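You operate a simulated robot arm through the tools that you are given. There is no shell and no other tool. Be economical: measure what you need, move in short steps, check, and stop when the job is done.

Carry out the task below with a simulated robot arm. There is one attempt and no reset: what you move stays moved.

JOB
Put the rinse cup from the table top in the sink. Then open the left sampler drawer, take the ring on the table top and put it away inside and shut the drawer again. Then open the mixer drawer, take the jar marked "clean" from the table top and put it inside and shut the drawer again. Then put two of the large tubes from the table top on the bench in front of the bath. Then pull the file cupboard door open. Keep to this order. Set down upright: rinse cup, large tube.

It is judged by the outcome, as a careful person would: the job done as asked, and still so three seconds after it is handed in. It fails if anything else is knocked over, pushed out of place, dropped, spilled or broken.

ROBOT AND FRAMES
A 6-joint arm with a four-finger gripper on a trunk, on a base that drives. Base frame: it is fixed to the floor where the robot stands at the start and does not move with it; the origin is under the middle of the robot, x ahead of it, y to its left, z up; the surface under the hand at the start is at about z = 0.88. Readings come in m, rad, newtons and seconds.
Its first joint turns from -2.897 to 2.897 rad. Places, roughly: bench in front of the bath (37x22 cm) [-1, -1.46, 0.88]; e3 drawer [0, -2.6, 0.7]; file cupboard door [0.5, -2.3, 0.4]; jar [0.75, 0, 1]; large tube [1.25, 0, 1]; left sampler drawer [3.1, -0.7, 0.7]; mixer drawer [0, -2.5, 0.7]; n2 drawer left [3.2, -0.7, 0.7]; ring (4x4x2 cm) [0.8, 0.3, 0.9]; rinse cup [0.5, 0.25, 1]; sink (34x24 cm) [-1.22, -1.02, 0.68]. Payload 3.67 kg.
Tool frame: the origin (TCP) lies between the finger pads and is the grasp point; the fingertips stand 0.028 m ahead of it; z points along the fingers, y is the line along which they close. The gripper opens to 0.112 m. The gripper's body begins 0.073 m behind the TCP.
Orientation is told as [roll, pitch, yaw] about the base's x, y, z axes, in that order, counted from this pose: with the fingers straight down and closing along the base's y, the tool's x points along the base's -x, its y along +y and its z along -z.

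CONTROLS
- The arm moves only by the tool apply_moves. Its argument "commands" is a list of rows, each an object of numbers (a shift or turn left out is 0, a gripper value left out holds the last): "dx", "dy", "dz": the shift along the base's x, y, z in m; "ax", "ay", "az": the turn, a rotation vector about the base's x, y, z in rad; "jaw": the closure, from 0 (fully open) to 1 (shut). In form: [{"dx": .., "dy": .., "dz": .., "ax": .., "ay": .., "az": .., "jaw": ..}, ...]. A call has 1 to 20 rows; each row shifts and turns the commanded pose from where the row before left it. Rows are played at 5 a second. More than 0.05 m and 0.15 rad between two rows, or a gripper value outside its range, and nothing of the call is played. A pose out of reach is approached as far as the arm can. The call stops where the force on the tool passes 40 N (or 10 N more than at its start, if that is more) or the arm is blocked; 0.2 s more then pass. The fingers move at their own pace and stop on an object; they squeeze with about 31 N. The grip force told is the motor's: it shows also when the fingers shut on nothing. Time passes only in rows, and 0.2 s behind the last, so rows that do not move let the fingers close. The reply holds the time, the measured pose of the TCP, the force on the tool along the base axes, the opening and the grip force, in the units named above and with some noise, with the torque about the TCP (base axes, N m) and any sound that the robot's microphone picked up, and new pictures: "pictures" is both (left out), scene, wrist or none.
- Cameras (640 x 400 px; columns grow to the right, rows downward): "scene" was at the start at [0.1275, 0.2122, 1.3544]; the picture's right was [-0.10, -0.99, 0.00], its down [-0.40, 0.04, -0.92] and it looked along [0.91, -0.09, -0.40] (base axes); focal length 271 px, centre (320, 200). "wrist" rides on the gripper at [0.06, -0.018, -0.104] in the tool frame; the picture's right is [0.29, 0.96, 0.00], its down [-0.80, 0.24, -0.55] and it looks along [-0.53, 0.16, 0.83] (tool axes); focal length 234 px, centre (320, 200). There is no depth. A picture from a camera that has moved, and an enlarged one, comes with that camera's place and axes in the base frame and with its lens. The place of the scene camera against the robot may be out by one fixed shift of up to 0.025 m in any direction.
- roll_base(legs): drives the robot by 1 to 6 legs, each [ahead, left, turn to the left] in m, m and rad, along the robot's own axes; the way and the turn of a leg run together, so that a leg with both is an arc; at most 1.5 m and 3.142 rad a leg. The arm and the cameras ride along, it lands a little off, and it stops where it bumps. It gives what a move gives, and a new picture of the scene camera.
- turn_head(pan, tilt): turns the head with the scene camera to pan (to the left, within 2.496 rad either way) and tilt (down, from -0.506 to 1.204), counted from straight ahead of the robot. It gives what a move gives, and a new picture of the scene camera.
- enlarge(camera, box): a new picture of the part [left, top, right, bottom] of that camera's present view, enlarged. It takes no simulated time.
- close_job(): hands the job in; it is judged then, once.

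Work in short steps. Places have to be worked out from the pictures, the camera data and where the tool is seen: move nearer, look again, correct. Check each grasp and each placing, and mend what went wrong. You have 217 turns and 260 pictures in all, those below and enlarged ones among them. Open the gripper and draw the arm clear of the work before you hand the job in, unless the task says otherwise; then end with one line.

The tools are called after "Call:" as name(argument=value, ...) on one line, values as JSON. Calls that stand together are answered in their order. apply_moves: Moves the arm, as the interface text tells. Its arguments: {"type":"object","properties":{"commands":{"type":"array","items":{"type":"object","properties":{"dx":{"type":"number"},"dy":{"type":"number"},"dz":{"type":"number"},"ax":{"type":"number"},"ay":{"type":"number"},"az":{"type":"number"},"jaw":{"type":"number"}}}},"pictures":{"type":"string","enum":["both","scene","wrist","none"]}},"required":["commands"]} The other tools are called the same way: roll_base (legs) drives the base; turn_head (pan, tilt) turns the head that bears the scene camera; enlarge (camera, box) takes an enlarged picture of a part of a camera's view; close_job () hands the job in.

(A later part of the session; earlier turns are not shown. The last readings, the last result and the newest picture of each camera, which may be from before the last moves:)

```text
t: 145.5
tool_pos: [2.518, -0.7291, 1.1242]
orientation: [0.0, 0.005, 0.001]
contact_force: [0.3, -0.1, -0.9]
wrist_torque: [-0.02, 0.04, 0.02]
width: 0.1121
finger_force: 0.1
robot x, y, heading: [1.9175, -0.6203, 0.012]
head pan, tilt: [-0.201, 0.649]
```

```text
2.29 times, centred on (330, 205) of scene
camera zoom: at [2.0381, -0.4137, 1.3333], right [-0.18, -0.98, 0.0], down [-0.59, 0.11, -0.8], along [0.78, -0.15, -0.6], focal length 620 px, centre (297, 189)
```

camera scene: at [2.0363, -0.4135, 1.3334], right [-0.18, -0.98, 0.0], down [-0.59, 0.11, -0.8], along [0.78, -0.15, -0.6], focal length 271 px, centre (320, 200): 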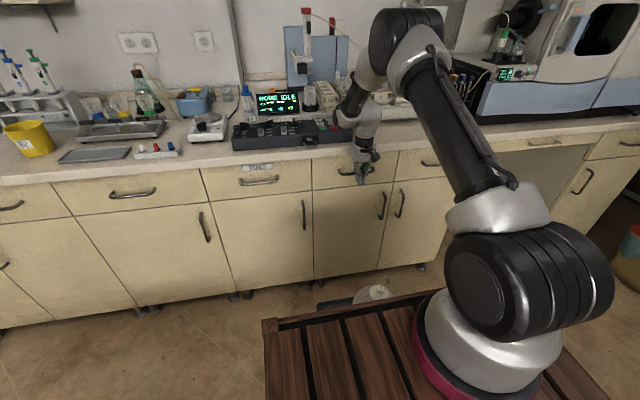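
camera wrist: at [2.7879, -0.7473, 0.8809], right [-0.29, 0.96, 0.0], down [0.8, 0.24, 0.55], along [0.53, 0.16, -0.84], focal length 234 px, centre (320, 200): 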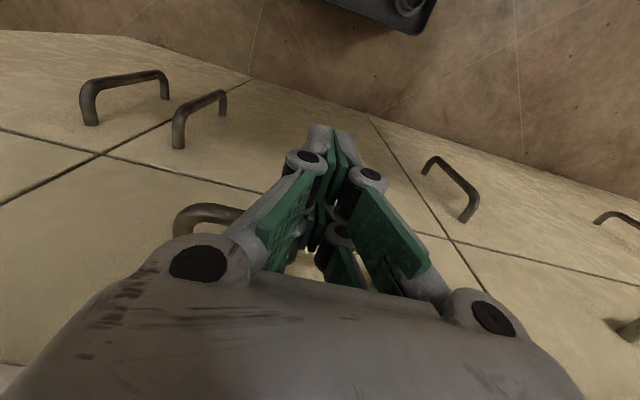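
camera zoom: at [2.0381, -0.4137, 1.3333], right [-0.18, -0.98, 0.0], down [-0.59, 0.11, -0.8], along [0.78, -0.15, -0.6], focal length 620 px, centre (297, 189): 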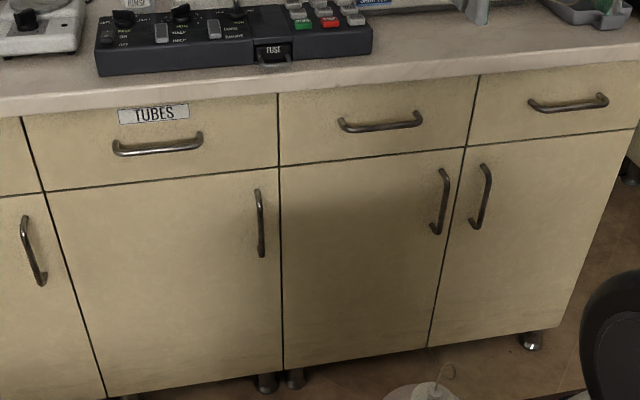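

The drawer is flush and shut. Next I'll drive back and face the desk on the right, where the mixer drawer should be at about (0.1, -2.35).

Call:
roll_base(legs=[[0, -0.35, 0], [-1.2, 0, 0], [-0.55, 0, 0], [0, 0, -1.58], [0.2, 0, 0]])

Call:
turn_head(pan=0.0, tilt=0.4)

Call:
enlarge(camera="scene", box=[200, 120, 440, 300])

```text
t: 161.4
tool_pos: [0.0393, -1.7918, 1.1254]
orientation: [0.001, 0.005, -1.602]
contact_force: [-0.1, -0.9, 0.2]
wrist_torque: [0.05, 0.01, 0.0]
width: 0.1117
finger_force: 0.0
robot x, y, heading: [0.1684, -1.2, -1.59]
head pan, tilt: [-0.201, 0.649]
camera scene: at [0.3805, -1.3016, 1.3333], right [-0.98, 0.22, 0.0], down [0.13, 0.59, -0.8], along [-0.17, -0.78, -0.6], focal length 271 px, centre (320, 200)
```

scene: 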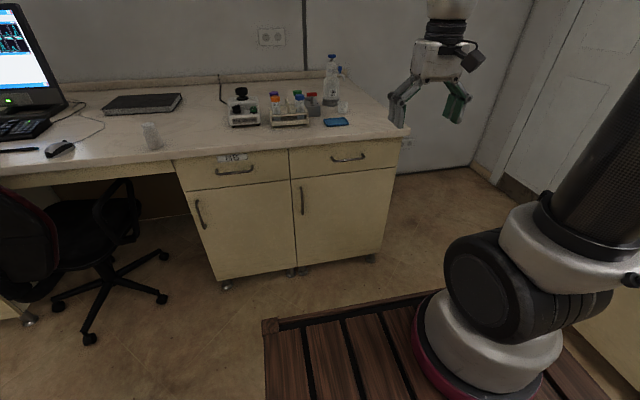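

```text
t: 162.1
tool_pos: [0.0388, -1.7915, 1.1247]
orientation: [0.0, 0.006, -1.603]
contact_force: [-0.1, 0.3, -0.1]
wrist_torque: [0.01, 0.0, 0.01]
width: 0.1118
finger_force: 0.0
robot x, y, heading: [0.1697, -1.198, -1.59]
head pan, tilt: [0.0, 0.4]
camera scene: at [0.3977, -1.3094, 1.3557], right [-1.0, 0.02, 0.0], down [0.01, 0.39, -0.92], along [-0.02, -0.92, -0.39], focal length 271 px, centre (320, 200)
```

scene: 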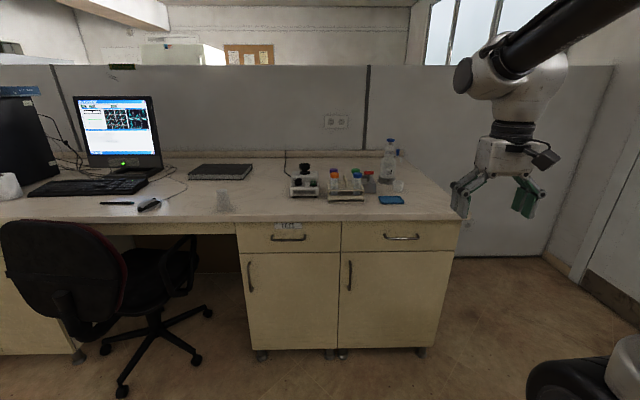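

```text
2.22 times, centred on (320, 210) of scene
camera zoom: at [0.3977, -1.3094, 1.3557], right [-1.0, 0.02, 0.0], down [0.01, 0.39, -0.92], along [-0.02, -0.92, -0.39], focal length 603 px, centre (320, 178)
```

zoom: 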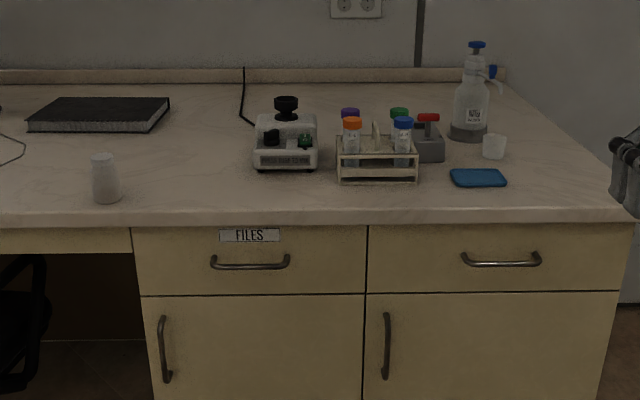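

The right-hand drawer, with its handle near (0.04, -2.29, 0.77), matches the mixer drawer's stated place. The left one is marked FILES. I'll turn the gripper as I did before.

Call:
apply_moves(commands=[{"dy": -0.022, "az": 0.143}, {"dy": -0.022, "az": 0.143}, {"dy": -0.022, "az": 0.143}, {"dy": -0.022, "az": 0.143}, {"dy": -0.022, "az": 0.143}, {"dy": -0.022, "az": 0.143}, {"dy": -0.022, "az": 0.143}, {"dy": -0.022, "az": 0.143}, {"dy": -0.022, "az": 0.143}, {"dy": -0.022, "az": 0.143}, {"dy": -0.01, "az": 0.143}, {"az": 0.028}, {}], pictures="none")

Call:
apply_moves(commands=[{"ax": -0.143}, {"ax": -0.143}, {"ax": -0.143, "dz": -0.01}, {"ax": -0.143, "dz": -0.01}, {"ax": -0.143, "dz": -0.01}, {"ax": -0.143, "dz": -0.01}, {"ax": -0.143, "dz": -0.01}, {"ax": -0.143}, {"ax": -0.143}, {"ax": -0.143}, {}], pictures="none")

```text
t: 164.9
tool_pos: [0.0383, -2.0219, 1.1251]
orientation: [0.001, 0.004, -0.002]
contact_force: [-0.3, 0.0, -0.1]
wrist_torque: [-0.02, 0.0, -0.02]
width: 0.1122
finger_force: 0.1
robot x, y, heading: [0.1679, -1.2006, -1.587]
head pan, tilt: [0.0, 0.4]
```

```text
t: 167.3
tool_pos: [0.0298, -2.0174, 1.0909]
orientation: [-0.913, -0.001, 0.001]
contact_force: [-0.2, -0.1, -0.2]
wrist_torque: [0.0, -0.02, 0.0]
width: 0.112
finger_force: 0.1
out of reach, approached as far as the arm can: row 6, 7, 8, 9
robot x, y, heading: [0.1677, -1.1971, -1.587]
head pan, tilt: [0.0, 0.4]
```

I'm past the awkward stretch. I'll continue pitching and lowering.

Call:
apply_moves(commands=[{"ax": -0.13}, {"ax": -0.13}, {"ax": -0.13}, {"ax": -0.13}, {"ax": -0.1}, {"dz": -0.04}, {"dz": -0.04}, {"dz": -0.04}, {"dz": -0.04}, {"dz": -0.04}, {"dz": -0.04}, {"dz": -0.04}, {"dz": -0.03, "jaw": 0.4}, {}])

```text
t: 170.3
tool_pos: [0.03, -2.0172, 0.781]
orientation: [-1.531, -0.005, 0.001]
contact_force: [0.0, 0.1, -0.2]
wrist_torque: [0.04, 0.01, -0.02]
width: 0.0673
finger_force: 0.0
robot x, y, heading: [0.1655, -1.1976, -1.592]
head pan, tilt: [0.0, 0.4]
camera scene: at [0.3977, -1.3094, 1.3558], right [-1.0, 0.02, 0.0], down [0.01, 0.39, -0.92], along [-0.02, -0.92, -0.39], focal length 271 px, centre (320, 200)
camera wrist: at [-0.0307, -1.9136, 0.8024], right [-0.29, 0.04, -0.96], down [0.8, 0.56, -0.22], along [0.53, -0.82, -0.19], focal length 234 px, centre (320, 200)
```

scene: 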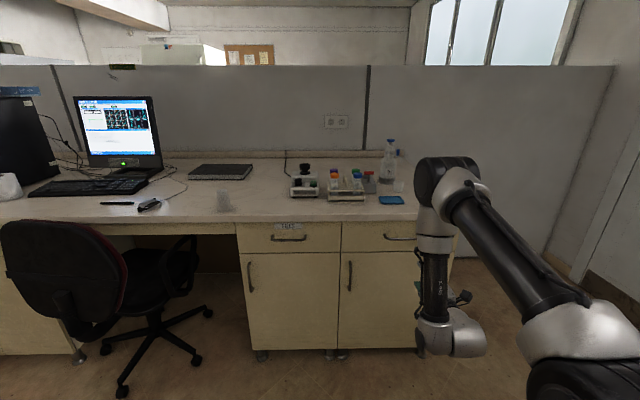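
wrist: 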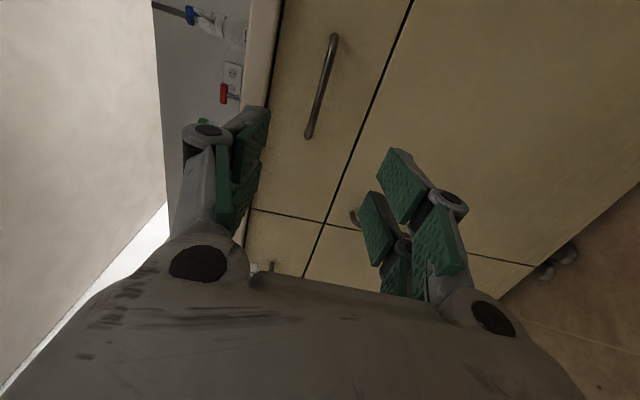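

The handle is in view. I'll advance 12 cm and triangulate.

Call:
apply_moves(commands=[{"dy": -0.04, "ax": -0.035, "dx": -0.005}, {"dy": -0.04}, {"dy": -0.04, "dz": -0.008}, {}], pictures="wrist")

```text
t: 171.3
tool_pos: [0.025, -2.1357, 0.7715]
orientation: [-1.568, -0.003, 0.001]
contact_force: [-0.2, 1.3, 1.2]
wrist_torque: [-0.01, -0.01, 0.03]
width: 0.0672
finger_force: 0.1
robot x, y, heading: [0.1688, -1.1979, -1.592]
head pan, tilt: [0.0, 0.4]
camera wrist: at [-0.0355, -2.0321, 0.7925], right [-0.29, 0.0, -0.96], down [0.8, 0.56, -0.24], along [0.53, -0.83, -0.16], focal length 234 px, centre (320, 200)
```

wrist: 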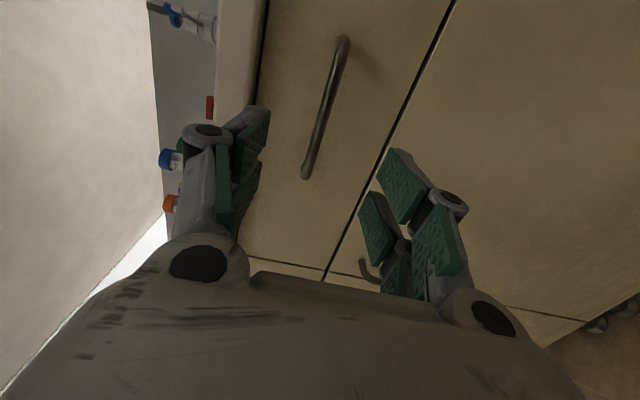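

The handle is at about (0.025, -2.31, 0.772). I'll approach in small final steps until the fingertips meet the face.

Call:
apply_moves(commands=[{"dy": -0.04, "dz": 0.001, "jaw": 0.6}, {"dy": -0.04}, {"dy": -0.03}, {"dy": -0.02}, {"dy": -0.01}, {"dy": -0.008}, {"dy": -0.008}, {"dy": -0.006}, {}], pictures="wrist")

```text
t: 172.7
tool_pos: [0.022, -2.2734, 0.7753]
orientation: [-1.568, -0.002, 0.0]
contact_force: [3.4, 54.8, 29.6]
wrist_torque: [-2.31, -0.43, 0.94]
width: 0.0297
finger_force: 21.3
robot x, y, heading: [0.1686, -1.1963, -1.592]
head pan, tilt: [0.0, 0.4]
stopped in row 6: the force on the tool passed its limit at 60 N (the readings are from after the stop); the commanded pose is now the measured one
camera wrist: at [-0.0364, -2.1694, 0.7932], right [-0.28, 0.0, -0.96], down [0.8, 0.55, -0.24], along [0.53, -0.83, -0.16], focal length 234 px, centre (320, 200)
```

wrist: 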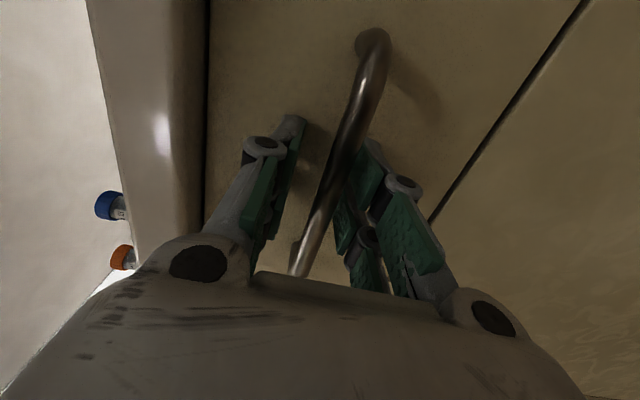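

The tips have met the face again. I'll back off slightly and close on the bar.

Call:
apply_moves(commands=[{"dy": 0.008}, {}, {"jaw": 0.8}, {"jaw": 1}, {"jaw": 1}, {"jaw": 1}], pictures="wrist")

```text
t: 174.1
tool_pos: [0.0232, -2.2679, 0.7716]
orientation: [-1.563, -0.004, 0.0]
contact_force: [0.1, -1.3, 7.9]
wrist_torque: [-0.03, 0.7, 0.09]
width: 0.0104
finger_force: 44.8
robot x, y, heading: [0.1702, -1.1969, -1.589]
head pan, tilt: [0.0, 0.4]
camera wrist: at [-0.0362, -2.1637, 0.7906], right [-0.29, 0.01, -0.96], down [0.8, 0.56, -0.23], along [0.53, -0.83, -0.16], focal length 234 px, centre (320, 200)
```

wrist: 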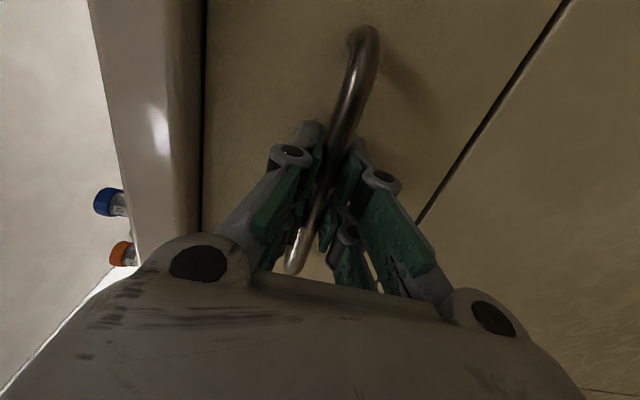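

I have the bar with little side load. I'll pull the drawer open, first part.

Call:
apply_moves(commands=[{"dy": 0.01}, {"dy": 0.02}, {"dy": 0.025}, {"dy": 0.025}, {"dy": 0.025}, {"dy": 0.025}, {"dy": 0.025}, {"dy": 0.025}, {"dy": 0.025}, {"dy": 0.025}, {"dy": 0.02}, {}])

```text
t: 176.7
tool_pos: [0.0235, -2.0163, 0.7711]
orientation: [-1.562, -0.004, -0.001]
contact_force: [-10.5, 1.9, 21.8]
wrist_torque: [0.06, 0.69, -0.15]
width: 0.0106
finger_force: 45.1
robot x, y, heading: [0.1693, -1.1998, -1.589]
head pan, tilt: [0.0, 0.4]
camera scene: at [0.3975, -1.3082, 1.3559], right [-1.0, 0.02, 0.0], down [0.01, 0.39, -0.92], along [-0.02, -0.92, -0.39], focal length 271 px, centre (320, 200)
camera wrist: at [-0.0367, -1.913, 0.7907], right [-0.29, 0.01, -0.96], down [0.8, 0.56, -0.23], along [0.53, -0.83, -0.16], focal length 234 px, centre (320, 200)
```

scene: 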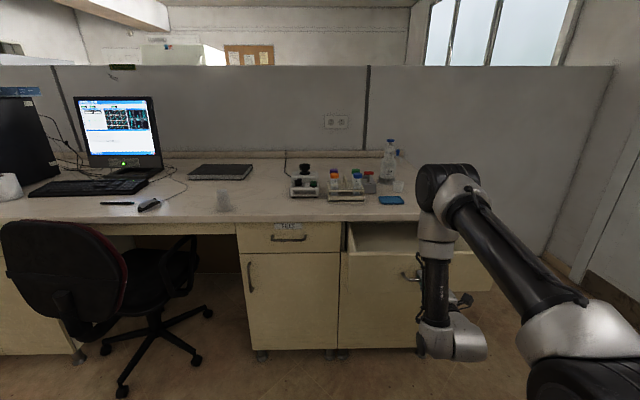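
wrist: 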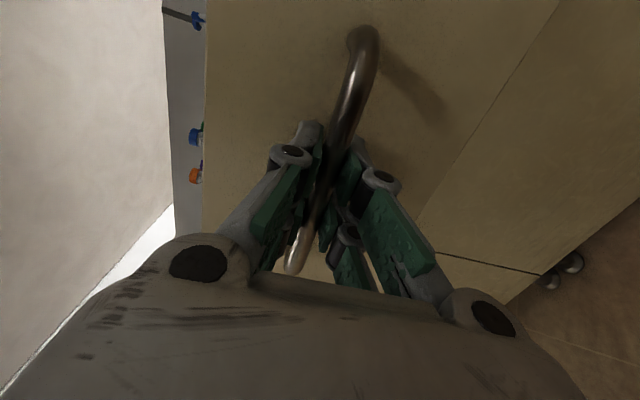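

It is open 25 cm. I'll pull 2 cm more, release, back off, and then back the base away.

Call:
apply_moves(commands=[{"dy": 0.02}, {"jaw": 0.8}, {"jaw": 0.5}, {"jaw": 0.4}, {"dy": 0.03}, {"dy": 0.03}, {"dy": 0.02}, {}], pictures="none")

Call:
roll_base(legs=[[-0.3, 0, 0]])

Call:
apply_moves(commands=[{"dz": 0.04}, {"dz": 0.04}, {"dz": 0.04}, {"dz": 0.04}, {"dz": 0.04}, {"dz": 0.04}, {"ax": 0.14, "jaw": 0}, {"ax": 0.14}, {"ax": 0.14}, {"ax": 0.14, "dz": 0.02}, {"ax": 0.14, "dz": 0.03}, {"ax": 0.14, "dz": 0.03}, {"ax": 0.14, "dz": 0.03}, {"ax": 0.14, "dz": 0.03}, {"ax": 0.14}, {"ax": 0.14}, {"ax": 0.14}, {}], pictures="scene")

```text
t: 178.4
tool_pos: [0.0253, -1.9822, 0.7781]
orientation: [-1.557, -0.005, -0.001]
contact_force: [-0.4, -0.1, -0.2]
wrist_torque: [0.03, -0.01, -0.02]
width: 0.0672
finger_force: 0.0
out of reach, approached as far as the arm can: row 5, 6, 7
robot x, y, heading: [0.1715, -1.1988, -1.587]
head pan, tilt: [0.0, 0.4]
```

```text
t: 180.5
tool_pos: [0.032, -1.6794, 0.7764]
orientation: [-1.557, -0.003, 0.001]
contact_force: [0.0, -0.8, -0.3]
wrist_torque: [-0.03, -0.02, 0.03]
width: 0.0672
finger_force: 0.1
robot x, y, heading: [0.1761, -0.8945, -1.584]
head pan, tilt: [0.0, 0.4]
camera scene: at [0.4032, -1.0044, 1.3558], right [-1.0, 0.02, 0.0], down [0.01, 0.39, -0.92], along [-0.01, -0.92, -0.39], focal length 271 px, centre (320, 200)
```

scene: 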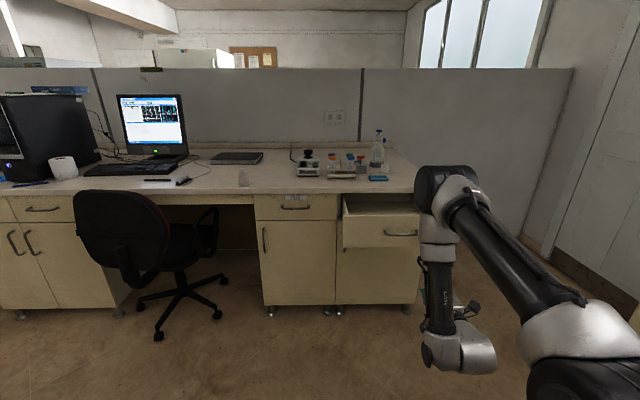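

```text
t: 184.3
tool_pos: [0.0321, -1.6977, 1.1545]
orientation: [-0.017, -0.003, -0.005]
contact_force: [-0.9, 0.4, -0.6]
wrist_torque: [-0.01, 0.0, 0.01]
width: 0.112
finger_force: 0.1
out of reach, approached as far as the arm can: row 5, 6
robot x, y, heading: [0.1774, -0.893, -1.585]
head pan, tilt: [0.0, 0.4]
camera scene: at [0.4032, -1.0043, 1.3558], right [-1.0, 0.02, 0.0], down [0.01, 0.39, -0.92], along [-0.01, -0.92, -0.39], focal length 271 px, centre (320, 200)
```

scene: 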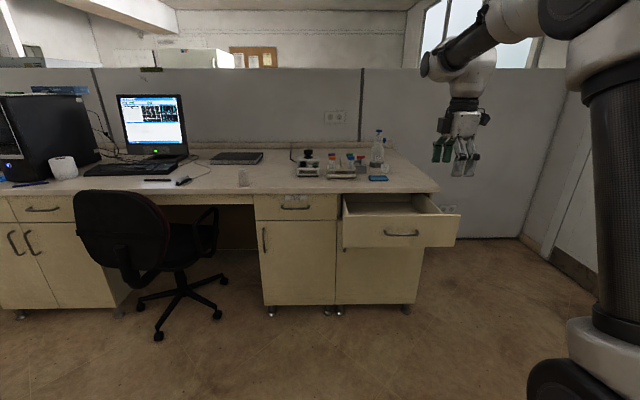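

The mixer drawer is open. I'll turn the hand back, tuck the arm, and go to the table's right side for the clean jar at about (0.655, -0.104).

Call:
apply_moves(commands=[{"az": -0.143, "dz": 0.01, "dy": 0.025}, {"az": -0.143, "dz": 0.01, "dy": 0.025}, {"az": -0.143, "dz": 0.01, "dy": 0.025}, {"az": -0.143, "dz": 0.01, "dy": 0.025}, {"az": -0.143, "dz": 0.01, "dy": 0.025}, {"az": -0.143, "dz": 0.01, "dy": 0.025}, {"az": -0.143, "dz": 0.01, "dy": 0.025}, {"az": -0.143, "dy": 0.025}, {"az": -0.143, "dy": 0.025}, {"az": -0.143, "dy": 0.02}, {"az": -0.143, "ax": 0.017}, {}], pictures="none")

Call:
roll_base(legs=[[0, 0, -3.127], [0, -0.47, 0], [0.07, 0, 0]])

Call:
turn_head(pan=-0.1, tilt=0.6)

```text
t: 186.9
tool_pos: [0.0315, -1.4524, 1.2243]
orientation: [-0.018, 0.017, -1.576]
contact_force: [0.0, 0.6, -0.2]
wrist_torque: [0.01, -0.02, -0.01]
width: 0.1121
finger_force: 0.1
robot x, y, heading: [0.1752, -0.8947, -1.589]
head pan, tilt: [0.0, 0.4]
```

```text
t: 197.7
tool_pos: [0.7828, -0.2685, 1.2237]
orientation: [-0.017, 0.014, 1.573]
contact_force: [-0.2, -0.1, -0.3]
wrist_torque: [0.02, 0.02, -0.03]
width: 0.1121
finger_force: 0.0
robot x, y, heading: [0.6436, -0.8311, 1.561]
head pan, tilt: [0.0, 0.4]
camera scene: at [0.4457, -0.7072, 1.3558], right [1.0, -0.01, 0.0], down [0.0, -0.39, -0.92], along [0.01, 0.92, -0.39], focal length 271 px, centre (320, 200)
```

scene: 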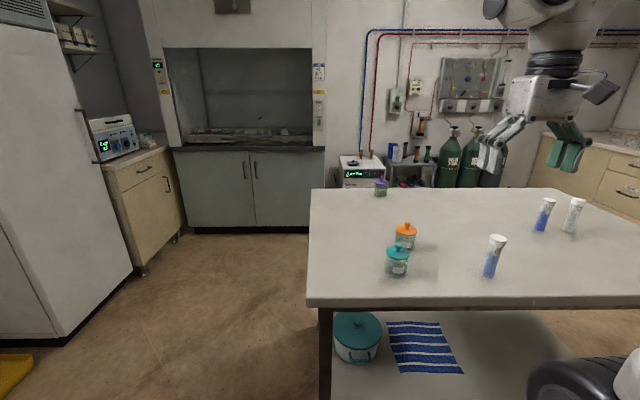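

```text
t: 198.4
tool_pos: [0.7818, -0.2698, 1.2244]
orientation: [-0.016, 0.016, 1.575]
contact_force: [0.1, 0.2, 0.1]
wrist_torque: [0.0, -0.01, -0.02]
width: 0.1122
finger_force: 0.0
robot x, y, heading: [0.6464, -0.826, 1.561]
head pan, tilt: [-0.099, 0.6]
camera scene: at [0.4544, -0.712, 1.3376], right [0.99, -0.11, 0.0], down [-0.06, -0.56, -0.83], along [0.09, 0.82, -0.56], focal length 271 px, centre (320, 200)
```

scene: 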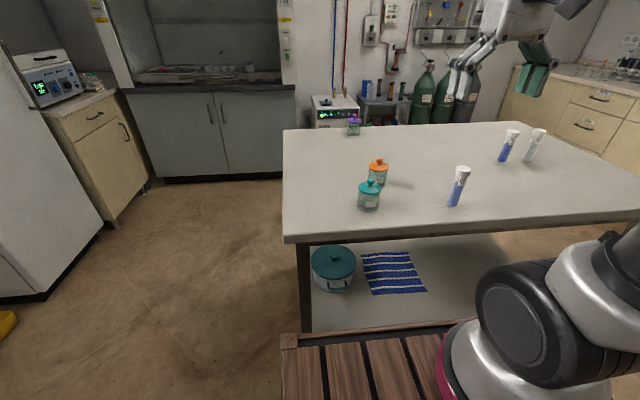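

I'll move over the clean jar and straighten the hand to measure with the wrist camera.

Call:
apply_moves(commands=[{"dx": -0.035, "dy": 0.03, "ax": 0.016, "ay": 0.016}, {"dx": -0.035, "dy": 0.03}, {"dx": -0.03, "dy": 0.03}, {"dx": -0.027, "dy": 0.03}, {"dz": -0.04}, {"dz": -0.04}, {}], pictures="wrist")

```text
t: 200.0
tool_pos: [0.6546, -0.1511, 1.1424]
orientation: [0.001, -0.003, 1.573]
contact_force: [0.4, 0.1, 0.0]
wrist_torque: [0.0, 0.02, -0.01]
width: 0.1119
finger_force: 0.1
robot x, y, heading: [0.6429, -0.8272, 1.568]
head pan, tilt: [-0.099, 0.6]
camera wrist: at [0.6738, -0.2096, 1.2473], right [-0.96, -0.29, 0.0], down [-0.24, 0.8, 0.55], along [-0.16, 0.53, -0.83], focal length 234 px, centre (320, 200)
```

wrist: 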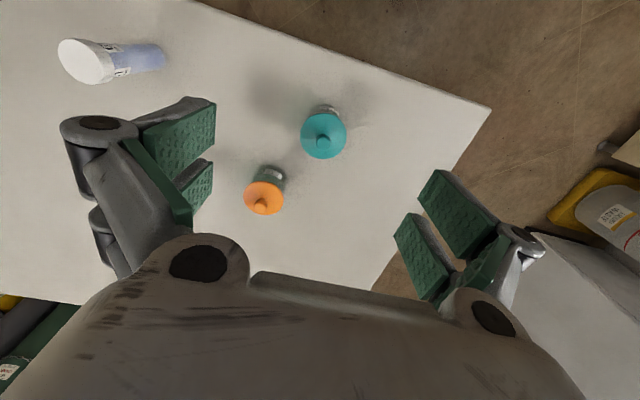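

The clean jar is at (0.641, -0.117) and the orange one is clear of the fingers. I'll descend around it.

Call:
apply_moves(commands=[{"dx": -0.014, "dy": 0.034}, {"dz": -0.04}, {"dz": -0.04}, {"dz": -0.04}, {"dz": -0.03}, {}], pictures="wrist")

```text
t: 201.4
tool_pos: [0.6408, -0.1155, 0.9934]
orientation: [0.001, -0.003, 1.573]
contact_force: [-0.1, -0.6, -1.3]
wrist_torque: [0.0, 0.0, 0.03]
width: 0.1121
finger_force: 0.0
robot x, y, heading: [0.6459, -0.8257, 1.559]
head pan, tilt: [-0.099, 0.6]
camera wrist: at [0.6601, -0.1753, 1.0977], right [-0.96, -0.29, 0.0], down [-0.24, 0.8, 0.56], along [-0.16, 0.53, -0.83], focal length 234 px, centre (320, 200)
```

wrist: 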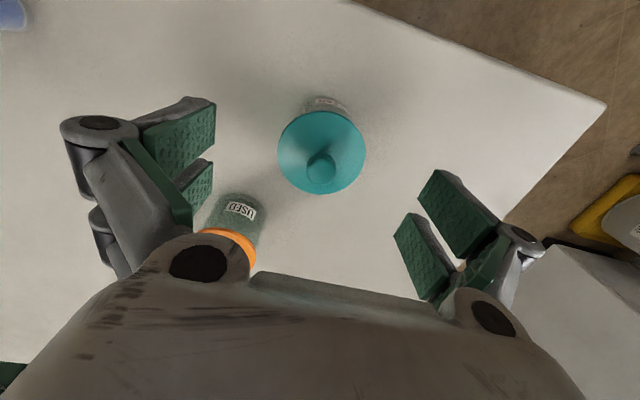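

It is centred. I'll lower to grip height, close gently, and check the width.

Call:
apply_moves(commands=[{"dy": -0.002, "dz": -0.03}, {"dz": -0.025}, {"dz": -0.013}, {}, {"jaw": 0.3}, {"jaw": 0.5}, {"jaw": 0.8}, {"jaw": 1}, {"jaw": 1}, {}], pictures="wrist")

```text
t: 203.6
tool_pos: [0.6429, -0.117, 0.9257]
orientation: [0.001, -0.002, 1.574]
contact_force: [-3.2, -0.2, 5.3]
wrist_torque: [0.06, 0.13, 0.01]
width: 0.059
finger_force: 31.4
robot x, y, heading: [0.645, -0.8288, 1.559]
head pan, tilt: [-0.099, 0.6]
heard: snap
camera wrist: at [0.6601, -0.1769, 1.0305], right [-0.96, -0.29, 0.0], down [-0.24, 0.8, 0.56], along [-0.16, 0.53, -0.83], focal length 234 px, centre (320, 200)
```

wrist: 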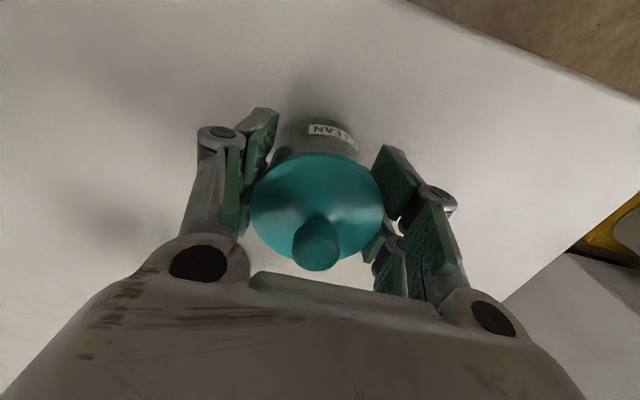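

I heard a snap and the width of 0.059 m suggests the fingers hold the lid. I'll inspect it before lifting.

Call:
enlarge(camera="wrist", box=[230, 90, 410, 280])

Call:
enlarge(camera="scene", box=[320, 130, 430, 230])

```text
2.11 times, centred on (320, 185) of wrist
camera zoom: at [0.6601, -0.1769, 1.0305], right [-0.96, -0.29, 0.0], down [-0.24, 0.8, 0.56], along [-0.16, 0.53, -0.83], focal length 493 px, centre (320, 232)
```

zoom: 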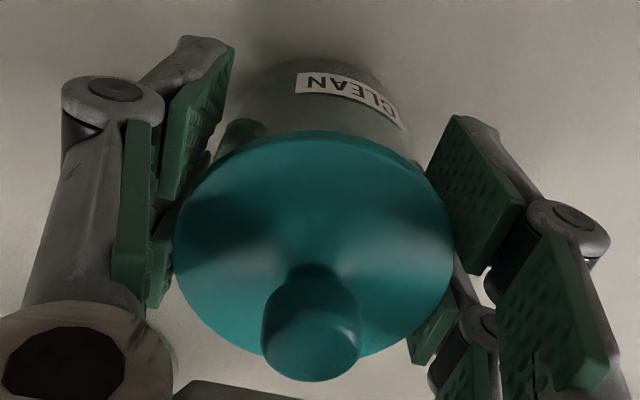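

```text
4.00 times, centred on (375, 180) of scene
camera zoom: at [0.4543, -0.7121, 1.3376], right [0.99, -0.11, 0.0], down [-0.06, -0.56, -0.83], along [0.09, 0.82, -0.56], focal length 1085 px, centre (100, 280)
```

zoom: 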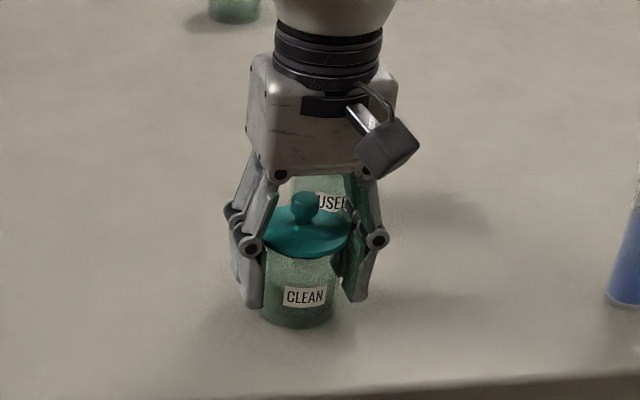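

The jar looks whole. I'll lift 1.5 cm and check that the jar comes up with its lid.

Call:
apply_moves(commands=[{"dz": 0.005}, {"dz": 0.01}, {}], pictures="none")

Call:
enlarge(camera="scene", box=[320, 130, 430, 230])

Call:
enlarge(camera="wrist", box=[230, 90, 410, 280])

```text
t: 204.4
tool_pos: [0.6412, -0.1175, 0.9407]
orientation: [0.002, -0.001, 1.573]
contact_force: [1.0, 1.0, -4.2]
wrist_torque: [-0.04, -0.02, -0.01]
width: 0.0586
finger_force: 31.1
robot x, y, heading: [0.6449, -0.8282, 1.565]
head pan, tilt: [-0.099, 0.6]
```

```text
4.00 times, centred on (375, 180) of scene
camera zoom: at [0.4545, -0.7119, 1.3376], right [0.99, -0.11, 0.0], down [-0.06, -0.56, -0.82], along [0.09, 0.82, -0.57], focal length 1085 px, centre (100, 280)
```

zoom: 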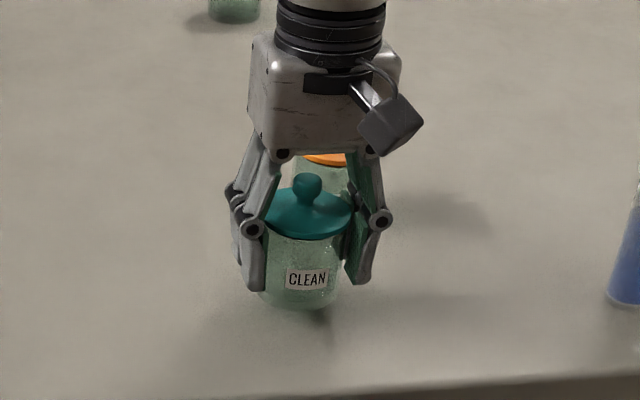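

```text
2.11 times, centred on (320, 185) of wrist
camera zoom: at [0.6601, -0.177, 1.0451], right [-0.96, -0.29, 0.0], down [-0.24, 0.8, 0.55], along [-0.16, 0.53, -0.83], focal length 493 px, centre (320, 232)
```

zoom: 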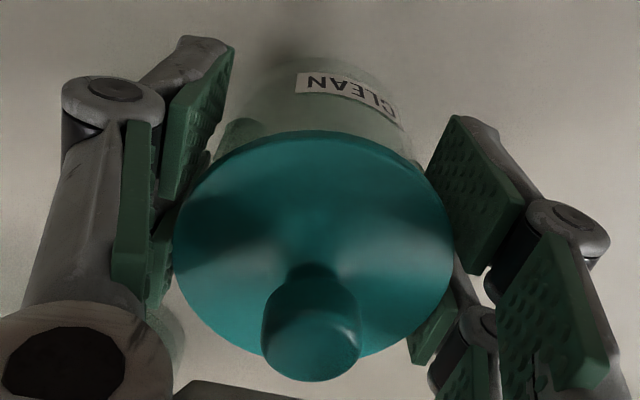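

The whole jar rises intact. I'll lift it fully, tuck the arm, and drive to the open mixer drawer.

Call:
apply_moves(commands=[{"dz": 0.04}, {"dz": 0.04}, {"dz": 0.04}, {"dz": 0.04}, {"dz": 0.04}, {"dz": 0.04}, {"dy": -0.04}, {"dy": -0.04}, {"dy": -0.04}, {"dy": -0.03}, {}], pictures="none")

Call:
roll_base(legs=[[-0.08, 0, 0], [0, 0.53, 0], [0, 0, 3.14], [0.4, 0, 0]])

Call:
turn_head(pan=-0.3, tilt=0.65)

```text
t: 206.8
tool_pos: [0.6411, -0.2673, 1.1792]
orientation: [0.0, -0.001, 1.575]
contact_force: [-0.2, 0.5, -3.6]
wrist_torque: [-0.03, 0.01, 0.01]
width: 0.059
finger_force: 31.5
robot x, y, heading: [0.6452, -0.8288, 1.562]
head pan, tilt: [-0.099, 0.6]
```

```text
t: 219.9
tool_pos: [0.0944, -1.8613, 1.181]
orientation: [0.0, 0.0, -1.586]
contact_force: [0.4, -0.1, -4.5]
wrist_torque: [0.03, -0.03, 0.01]
width: 0.0591
finger_force: 30.7
robot x, y, heading: [0.1027, -1.3021, -1.594]
head pan, tilt: [-0.099, 0.6]
camera scene: at [0.3185, -1.4076, 1.3376], right [-0.99, 0.12, 0.0], down [0.07, 0.56, -0.82], along [-0.1, -0.82, -0.57], focal length 271 px, centre (320, 200)
```

scene: 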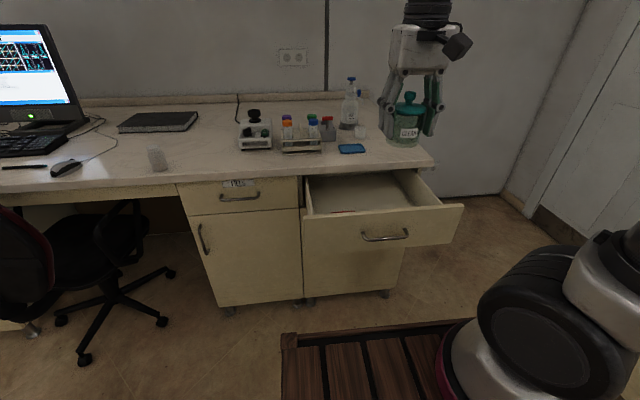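

```text
t: 220.7
tool_pos: [0.0928, -1.8609, 1.1792]
orientation: [0.001, -0.003, -1.586]
contact_force: [-0.1, -0.3, -3.2]
wrist_torque: [0.02, 0.0, -0.02]
width: 0.0592
finger_force: 30.5
robot x, y, heading: [0.1012, -1.303, -1.594]
head pan, tilt: [-0.3, 0.649]
camera scene: at [0.3018, -1.4021, 1.3333], right [-0.95, 0.32, 0.0], down [0.19, 0.57, -0.8], along [-0.25, -0.75, -0.6], focal length 271 px, centre (320, 200)
```

scene: 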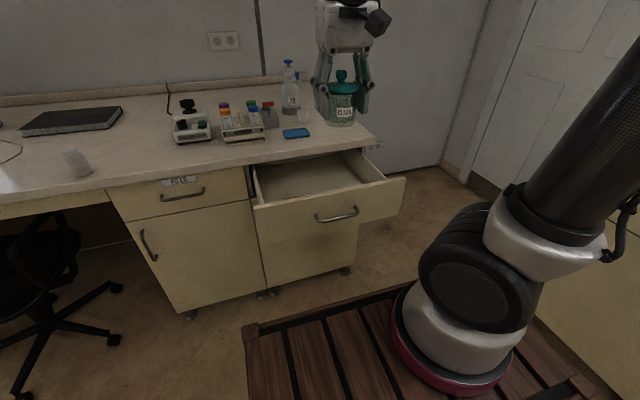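

The drawer is right ahead. I'll bring the jar over it and look down inside.

Call:
apply_moves(commands=[{"dx": -0.012, "dy": -0.04}, {"dx": -0.012, "dy": -0.04}, {"dx": -0.012, "dy": -0.04}, {"dx": -0.012, "dy": -0.04}, {"dx": -0.012, "dy": -0.04}, {"dx": -0.008, "dy": -0.04}, {"dy": -0.03, "az": 0.015}, {"dz": -0.03}, {"dz": -0.03}, {}])

```text
t: 222.9
tool_pos: [0.0254, -2.1322, 1.1192]
orientation: [-0.002, -0.001, -1.569]
contact_force: [0.4, 0.1, -3.2]
wrist_torque: [0.02, 0.01, -0.03]
width: 0.0588
finger_force: 31.0
robot x, y, heading: [0.1006, -1.2984, -1.596]
head pan, tilt: [-0.3, 0.649]
camera scene: at [0.3018, -1.4021, 1.3333], right [-0.95, 0.32, 0.0], down [0.19, 0.57, -0.8], along [-0.26, -0.75, -0.6], focal length 271 px, centre (320, 200)
camera wrist: at [0.0076, -2.0719, 1.2238], right [0.96, 0.29, 0.0], down [0.24, -0.8, 0.55], along [0.16, -0.53, -0.83], focal length 234 px, centre (320, 200)
```

scene: 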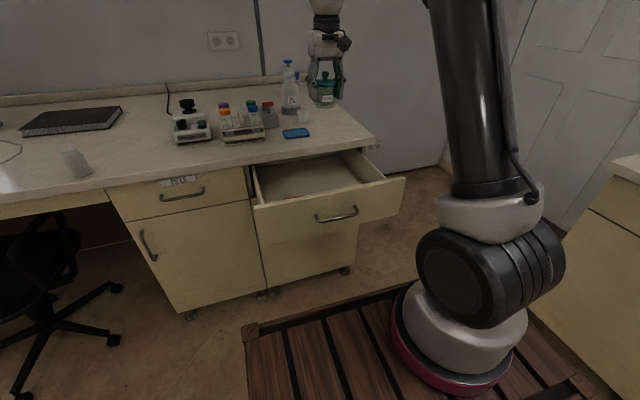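
wrist: 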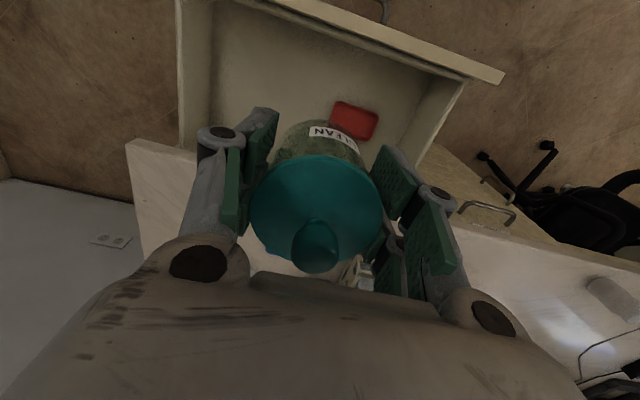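

A small red tray lies at about (0.117, -2.18). I'll shift to x≈-0.04, y≈-2.17 and look again before lowering.

Call:
apply_moves(commands=[{"dx": -0.035, "dy": -0.02}, {"dx": -0.03, "dy": -0.02}, {"dz": -0.04}, {"dz": -0.04}, {"dz": -0.04}, {}])

```text
t: 224.3
tool_pos: [-0.0394, -2.1706, 1.0006]
orientation: [0.001, -0.001, -1.57]
contact_force: [-0.1, 0.5, -3.1]
wrist_torque: [0.02, 0.02, 0.0]
width: 0.0589
finger_force: 30.9
robot x, y, heading: [0.0984, -1.3016, -1.599]
head pan, tilt: [-0.3, 0.649]
camera scene: at [0.3017, -1.4021, 1.3333], right [-0.95, 0.32, 0.0], down [0.19, 0.57, -0.8], along [-0.26, -0.75, -0.6], focal length 271 px, centre (320, 200)
camera wrist: at [-0.0572, -2.1112, 1.1045], right [0.96, 0.29, 0.0], down [0.24, -0.8, 0.55], along [0.16, -0.53, -0.83], focal length 234 px, centre (320, 200)
```

scene: 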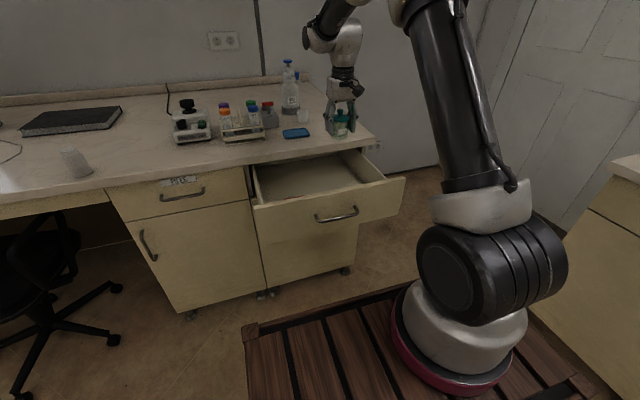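
wrist: 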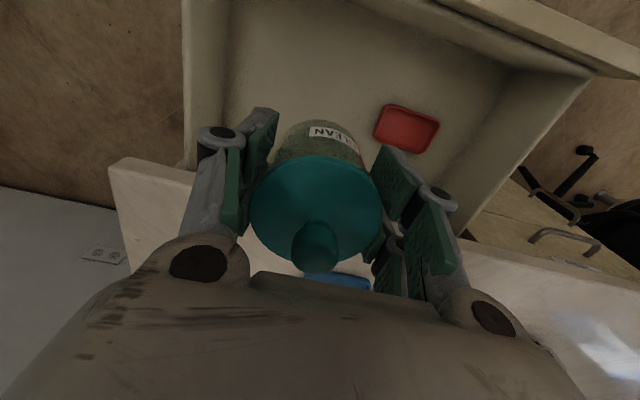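

The spot below is free. I'll lower the jar into the drawer.

Call:
apply_moves(commands=[{"dz": -0.04}, {"dz": -0.04}, {"dz": -0.04}, {"dz": -0.04}, {"dz": -0.04}, {"dz": -0.03}, {"dz": -0.01}, {}], pictures="wrist")

Call:
apply_moves(commands=[{"dz": -0.004}, {"dz": -0.004}, {"dz": -0.003}, {"dz": -0.003}, {"dz": -0.003}, {}], pictures="none")

```text
t: 226.1
tool_pos: [-0.04, -2.1712, 0.7584]
orientation: [-0.001, -0.002, -1.571]
contact_force: [0.5, -0.9, -3.4]
wrist_torque: [0.02, 0.0, 0.01]
width: 0.0588
finger_force: 31.1
robot x, y, heading: [0.1006, -1.3009, -1.596]
head pan, tilt: [-0.3, 0.649]
camera wrist: at [-0.0574, -2.1112, 0.8636], right [0.96, 0.29, 0.0], down [0.24, -0.8, 0.55], along [0.16, -0.53, -0.83], focal length 234 px, centre (320, 200)
```

wrist: 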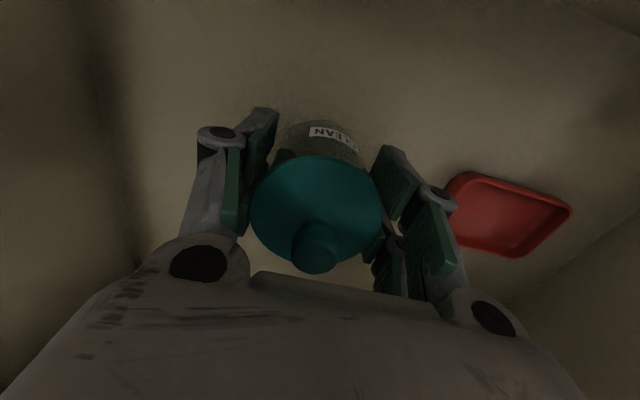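

```text
t: 227.5
tool_pos: [-0.0402, -2.1724, 0.745]
orientation: [-0.003, -0.005, -1.571]
contact_force: [1.0, -1.0, 27.2]
wrist_torque: [-0.28, -0.05, 0.29]
width: 0.0587
finger_force: 30.7
robot x, y, heading: [0.0981, -1.2992, -1.591]
head pan, tilt: [-0.3, 0.649]
```

The jar has touched the floor. I'll release it and rise.

Call:
apply_moves(commands=[{"dz": 0.002}, {"jaw": 0.35}, {"jaw": 0.2}, {"jaw": 0.15}, {"dz": 0.02}, {"dz": 0.04}, {"dz": 0.04}, {"dz": 0.04}, {"dz": 0.04}, {"dz": 0.04}, {"dz": 0.04}, {}], pictures="wrist")

```text
t: 230.1
tool_pos: [-0.0393, -2.1717, 1.0067]
orientation: [0.0, 0.003, -1.57]
contact_force: [-0.6, 1.1, -1.2]
wrist_torque: [0.03, 0.02, 0.01]
width: 0.095
finger_force: 0.1
robot x, y, heading: [0.0978, -1.3007, -1.595]
head pan, tilt: [-0.3, 0.649]
heard: snap
camera wrist: at [-0.0581, -2.1111, 1.1105], right [0.96, 0.29, 0.0], down [0.24, -0.8, 0.55], along [0.16, -0.53, -0.83], focal length 234 px, centre (320, 200)
```

wrist: 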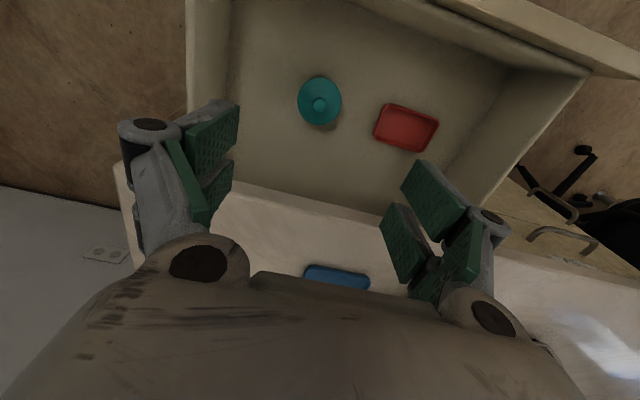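

The jar stands in the drawer. I'll move the closed fingers in front of the handle to push it shut.

Call:
apply_moves(commands=[{"dz": 0.04, "jaw": 1}, {"dz": 0.03}, {"dy": 0.045, "dx": 0.01}, {"dy": 0.045, "dx": 0.01}, {"dy": 0.045, "dx": 0.01}, {"dy": 0.045, "dx": 0.01}, {"dy": 0.045, "dx": 0.01}, {"dy": 0.045, "dx": 0.01}, {"dz": -0.04}, {"dz": -0.04}, {"dz": -0.04}, {"dz": -0.04}, {"dz": -0.04}, {"dz": -0.04}, {"dz": -0.04}, {"dz": -0.02}, {}])

```text
t: 233.7
tool_pos: [0.0209, -1.9011, 0.7727]
orientation: [-0.002, -0.002, -1.571]
contact_force: [0.3, -1.1, 0.7]
wrist_torque: [-0.01, 0.05, -0.02]
width: 0.0
finger_force: 30.9
robot x, y, heading: [0.1002, -1.2995, -1.601]
head pan, tilt: [-0.3, 0.649]
camera scene: at [0.3018, -1.402, 1.3333], right [-0.95, 0.32, 0.0], down [0.19, 0.57, -0.8], along [-0.26, -0.75, -0.6], focal length 271 px, centre (320, 200)
camera wrist: at [0.0023, -1.8414, 0.8785], right [0.96, 0.29, 0.0], down [0.24, -0.8, 0.55], along [0.16, -0.53, -0.83], focal length 234 px, centre (320, 200)
```

scene: 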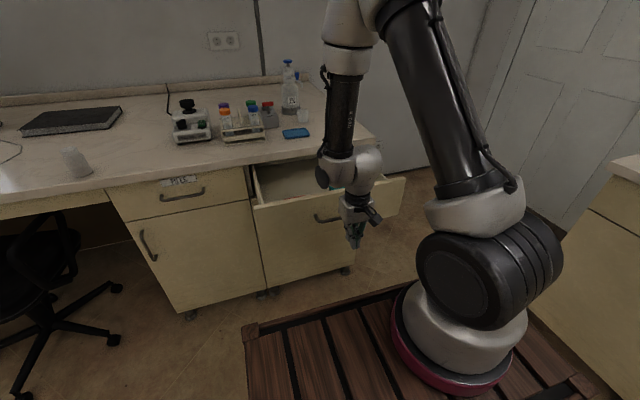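
wrist: 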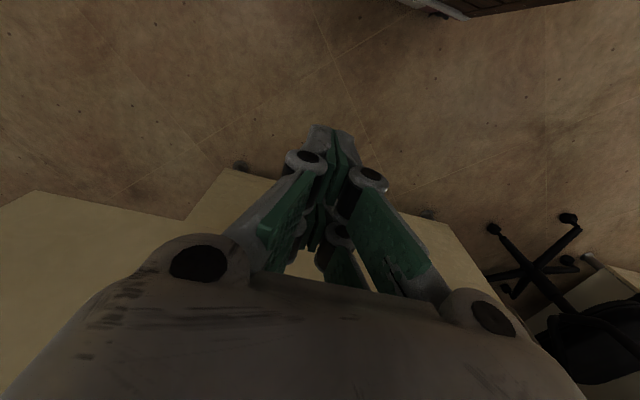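

I'll push the drawer shut slowly so the jar stays upright.

Call:
apply_moves(commands=[{"dy": -0.03}, {"dy": -0.02}, {"dy": -0.015}, {"dy": -0.015}, {"dy": -0.018}, {"dy": -0.018}, {"dy": -0.018}, {"dy": -0.018}, {"dy": -0.018}, {"dy": -0.018}, {"dy": -0.018}, {"dy": -0.018}, {"dy": -0.018}, {"dy": -0.018}, {"dy": -0.018}, {"dy": -0.018}, {"dy": -0.015}, {"dy": -0.01}, {}], pictures="none")

Call:
apply_moves(commands=[{"dy": -0.008}, {"dy": -0.008}, {"dy": -0.006}, {"dy": -0.006}, {}], pictures="scene")

```text
t: 237.7
tool_pos: [0.0212, -2.2226, 0.774]
orientation: [-0.001, 0.0, -1.57]
contact_force: [-0.8, -0.2, 0.8]
wrist_torque: [0.0, 0.02, 0.0]
width: 0.0
finger_force: 35.9
robot x, y, heading: [0.1006, -1.2982, -1.601]
head pan, tilt: [-0.3, 0.649]
```

```text
t: 238.2
tool_pos: [0.0202, -2.2293, 0.7735]
orientation: [0.0, 0.008, -1.569]
contact_force: [-0.4, 21.4, 11.2]
wrist_torque: [-2.85, -0.25, 0.32]
width: 0.0002
finger_force: 35.3
robot x, y, heading: [0.0984, -1.2994, -1.595]
head pan, tilt: [-0.3, 0.649]
stopped in row 2: the force on the tool passed its limit at 57 N (the readings are from after the stop); the commanded pose is now the measured one
camera scene: at [0.3018, -1.4003, 1.3334], right [-0.95, 0.32, 0.0], down [0.19, 0.57, -0.8], along [-0.26, -0.76, -0.6], focal length 271 px, centre (320, 200)
```

scene: 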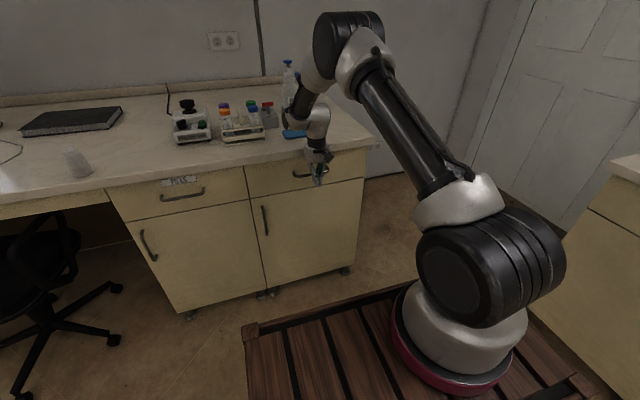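

The drawer has met its stop. I'll withdraw, raise the arm, and check it.

Call:
apply_moves(commands=[{"dy": 0.03}, {"dy": 0.04}, {"dy": 0.04}, {"dz": 0.04}, {"dz": 0.04}, {"dz": 0.04}, {"dz": 0.04}, {"dz": 0.04, "dy": 0.02}, {"dz": 0.04, "dy": 0.03}, {"dz": 0.04, "dy": 0.03}, {"dz": 0.04, "dy": 0.03}, {"dz": 0.04, "dy": 0.03}, {"dz": 0.04, "dy": 0.03, "jaw": 0}, {"dz": 0.03, "dy": 0.03}, {"dy": 0.03}, {}], pictures="none")

Call:
enlarge(camera="scene", box=[90, 80, 400, 310])

Call:
roll_base(legs=[[-0.15, 0, 0], [0, 0, -3.12], [0, -0.8, 0], [0.35, 0, 0]])

```text
t: 241.6
tool_pos: [0.0197, -1.8913, 1.2047]
orientation: [0.0, 0.008, -1.569]
contact_force: [1.2, -0.1, 0.5]
wrist_torque: [0.01, 0.02, -0.01]
width: 0.1119
finger_force: 0.1
robot x, y, heading: [0.1017, -1.3, -1.597]
head pan, tilt: [-0.3, 0.649]
```

```text
1.74 times, centred on (245, 195) of scene
camera zoom: at [0.3018, -1.4018, 1.3333], right [-0.95, 0.32, 0.0], down [0.19, 0.57, -0.8], along [-0.26, -0.75, -0.6], focal length 472 px, centre (450, 209)
```

zoom: 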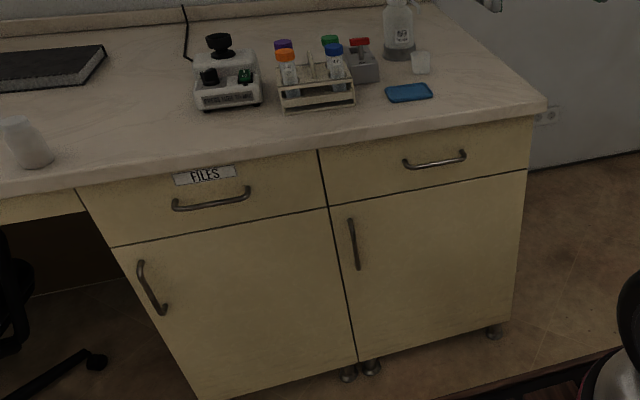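

```text
t: 256.0
tool_pos: [0.9658, -0.204, 1.2046]
orientation: [0.0, 0.01, 1.595]
contact_force: [0.4, -0.3, -0.3]
wrist_torque: [0.0, 0.0, 0.0]
width: 0.1119
finger_force: 0.0
robot x, y, heading: [0.8964, -0.7977, 1.57]
head pan, tilt: [-0.3, 0.649]
camera scene: at [0.7249, -0.6867, 1.3333], right [0.95, -0.3, 0.0], down [-0.18, -0.58, -0.8], along [0.24, 0.76, -0.6], focal length 271 px, centre (320, 200)
```

scene: 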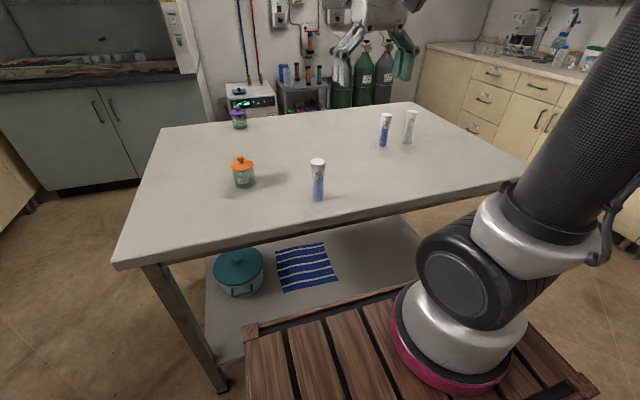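

The mixer drawer is flush. Tube 61 is at about (0.90, -0.10) and about 12.5 cm tall, so I'll move over it and measure.

Call:
apply_moves(commands=[{"dx": -0.035, "dy": 0.03, "az": -0.024, "ax": 0.01}, {"dx": -0.035, "dy": 0.03}, {"dz": -0.03}, {}], pictures="wrist")

```text
t: 257.0
tool_pos: [0.8945, -0.1439, 1.1727]
orientation: [0.0, -0.002, 1.57]
contact_force: [-0.2, 0.8, 0.4]
wrist_torque: [0.03, 0.01, -0.03]
width: 0.112
finger_force: 0.1
robot x, y, heading: [0.8966, -0.7953, 1.565]
head pan, tilt: [-0.3, 0.649]
camera wrist: at [0.9128, -0.2046, 1.2782], right [-0.96, -0.29, 0.0], down [-0.24, 0.8, 0.56], along [-0.16, 0.53, -0.83], focal length 234 px, centre (320, 200)
```

wrist: 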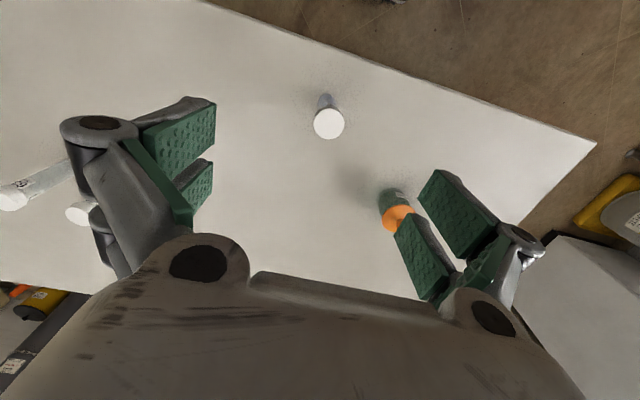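

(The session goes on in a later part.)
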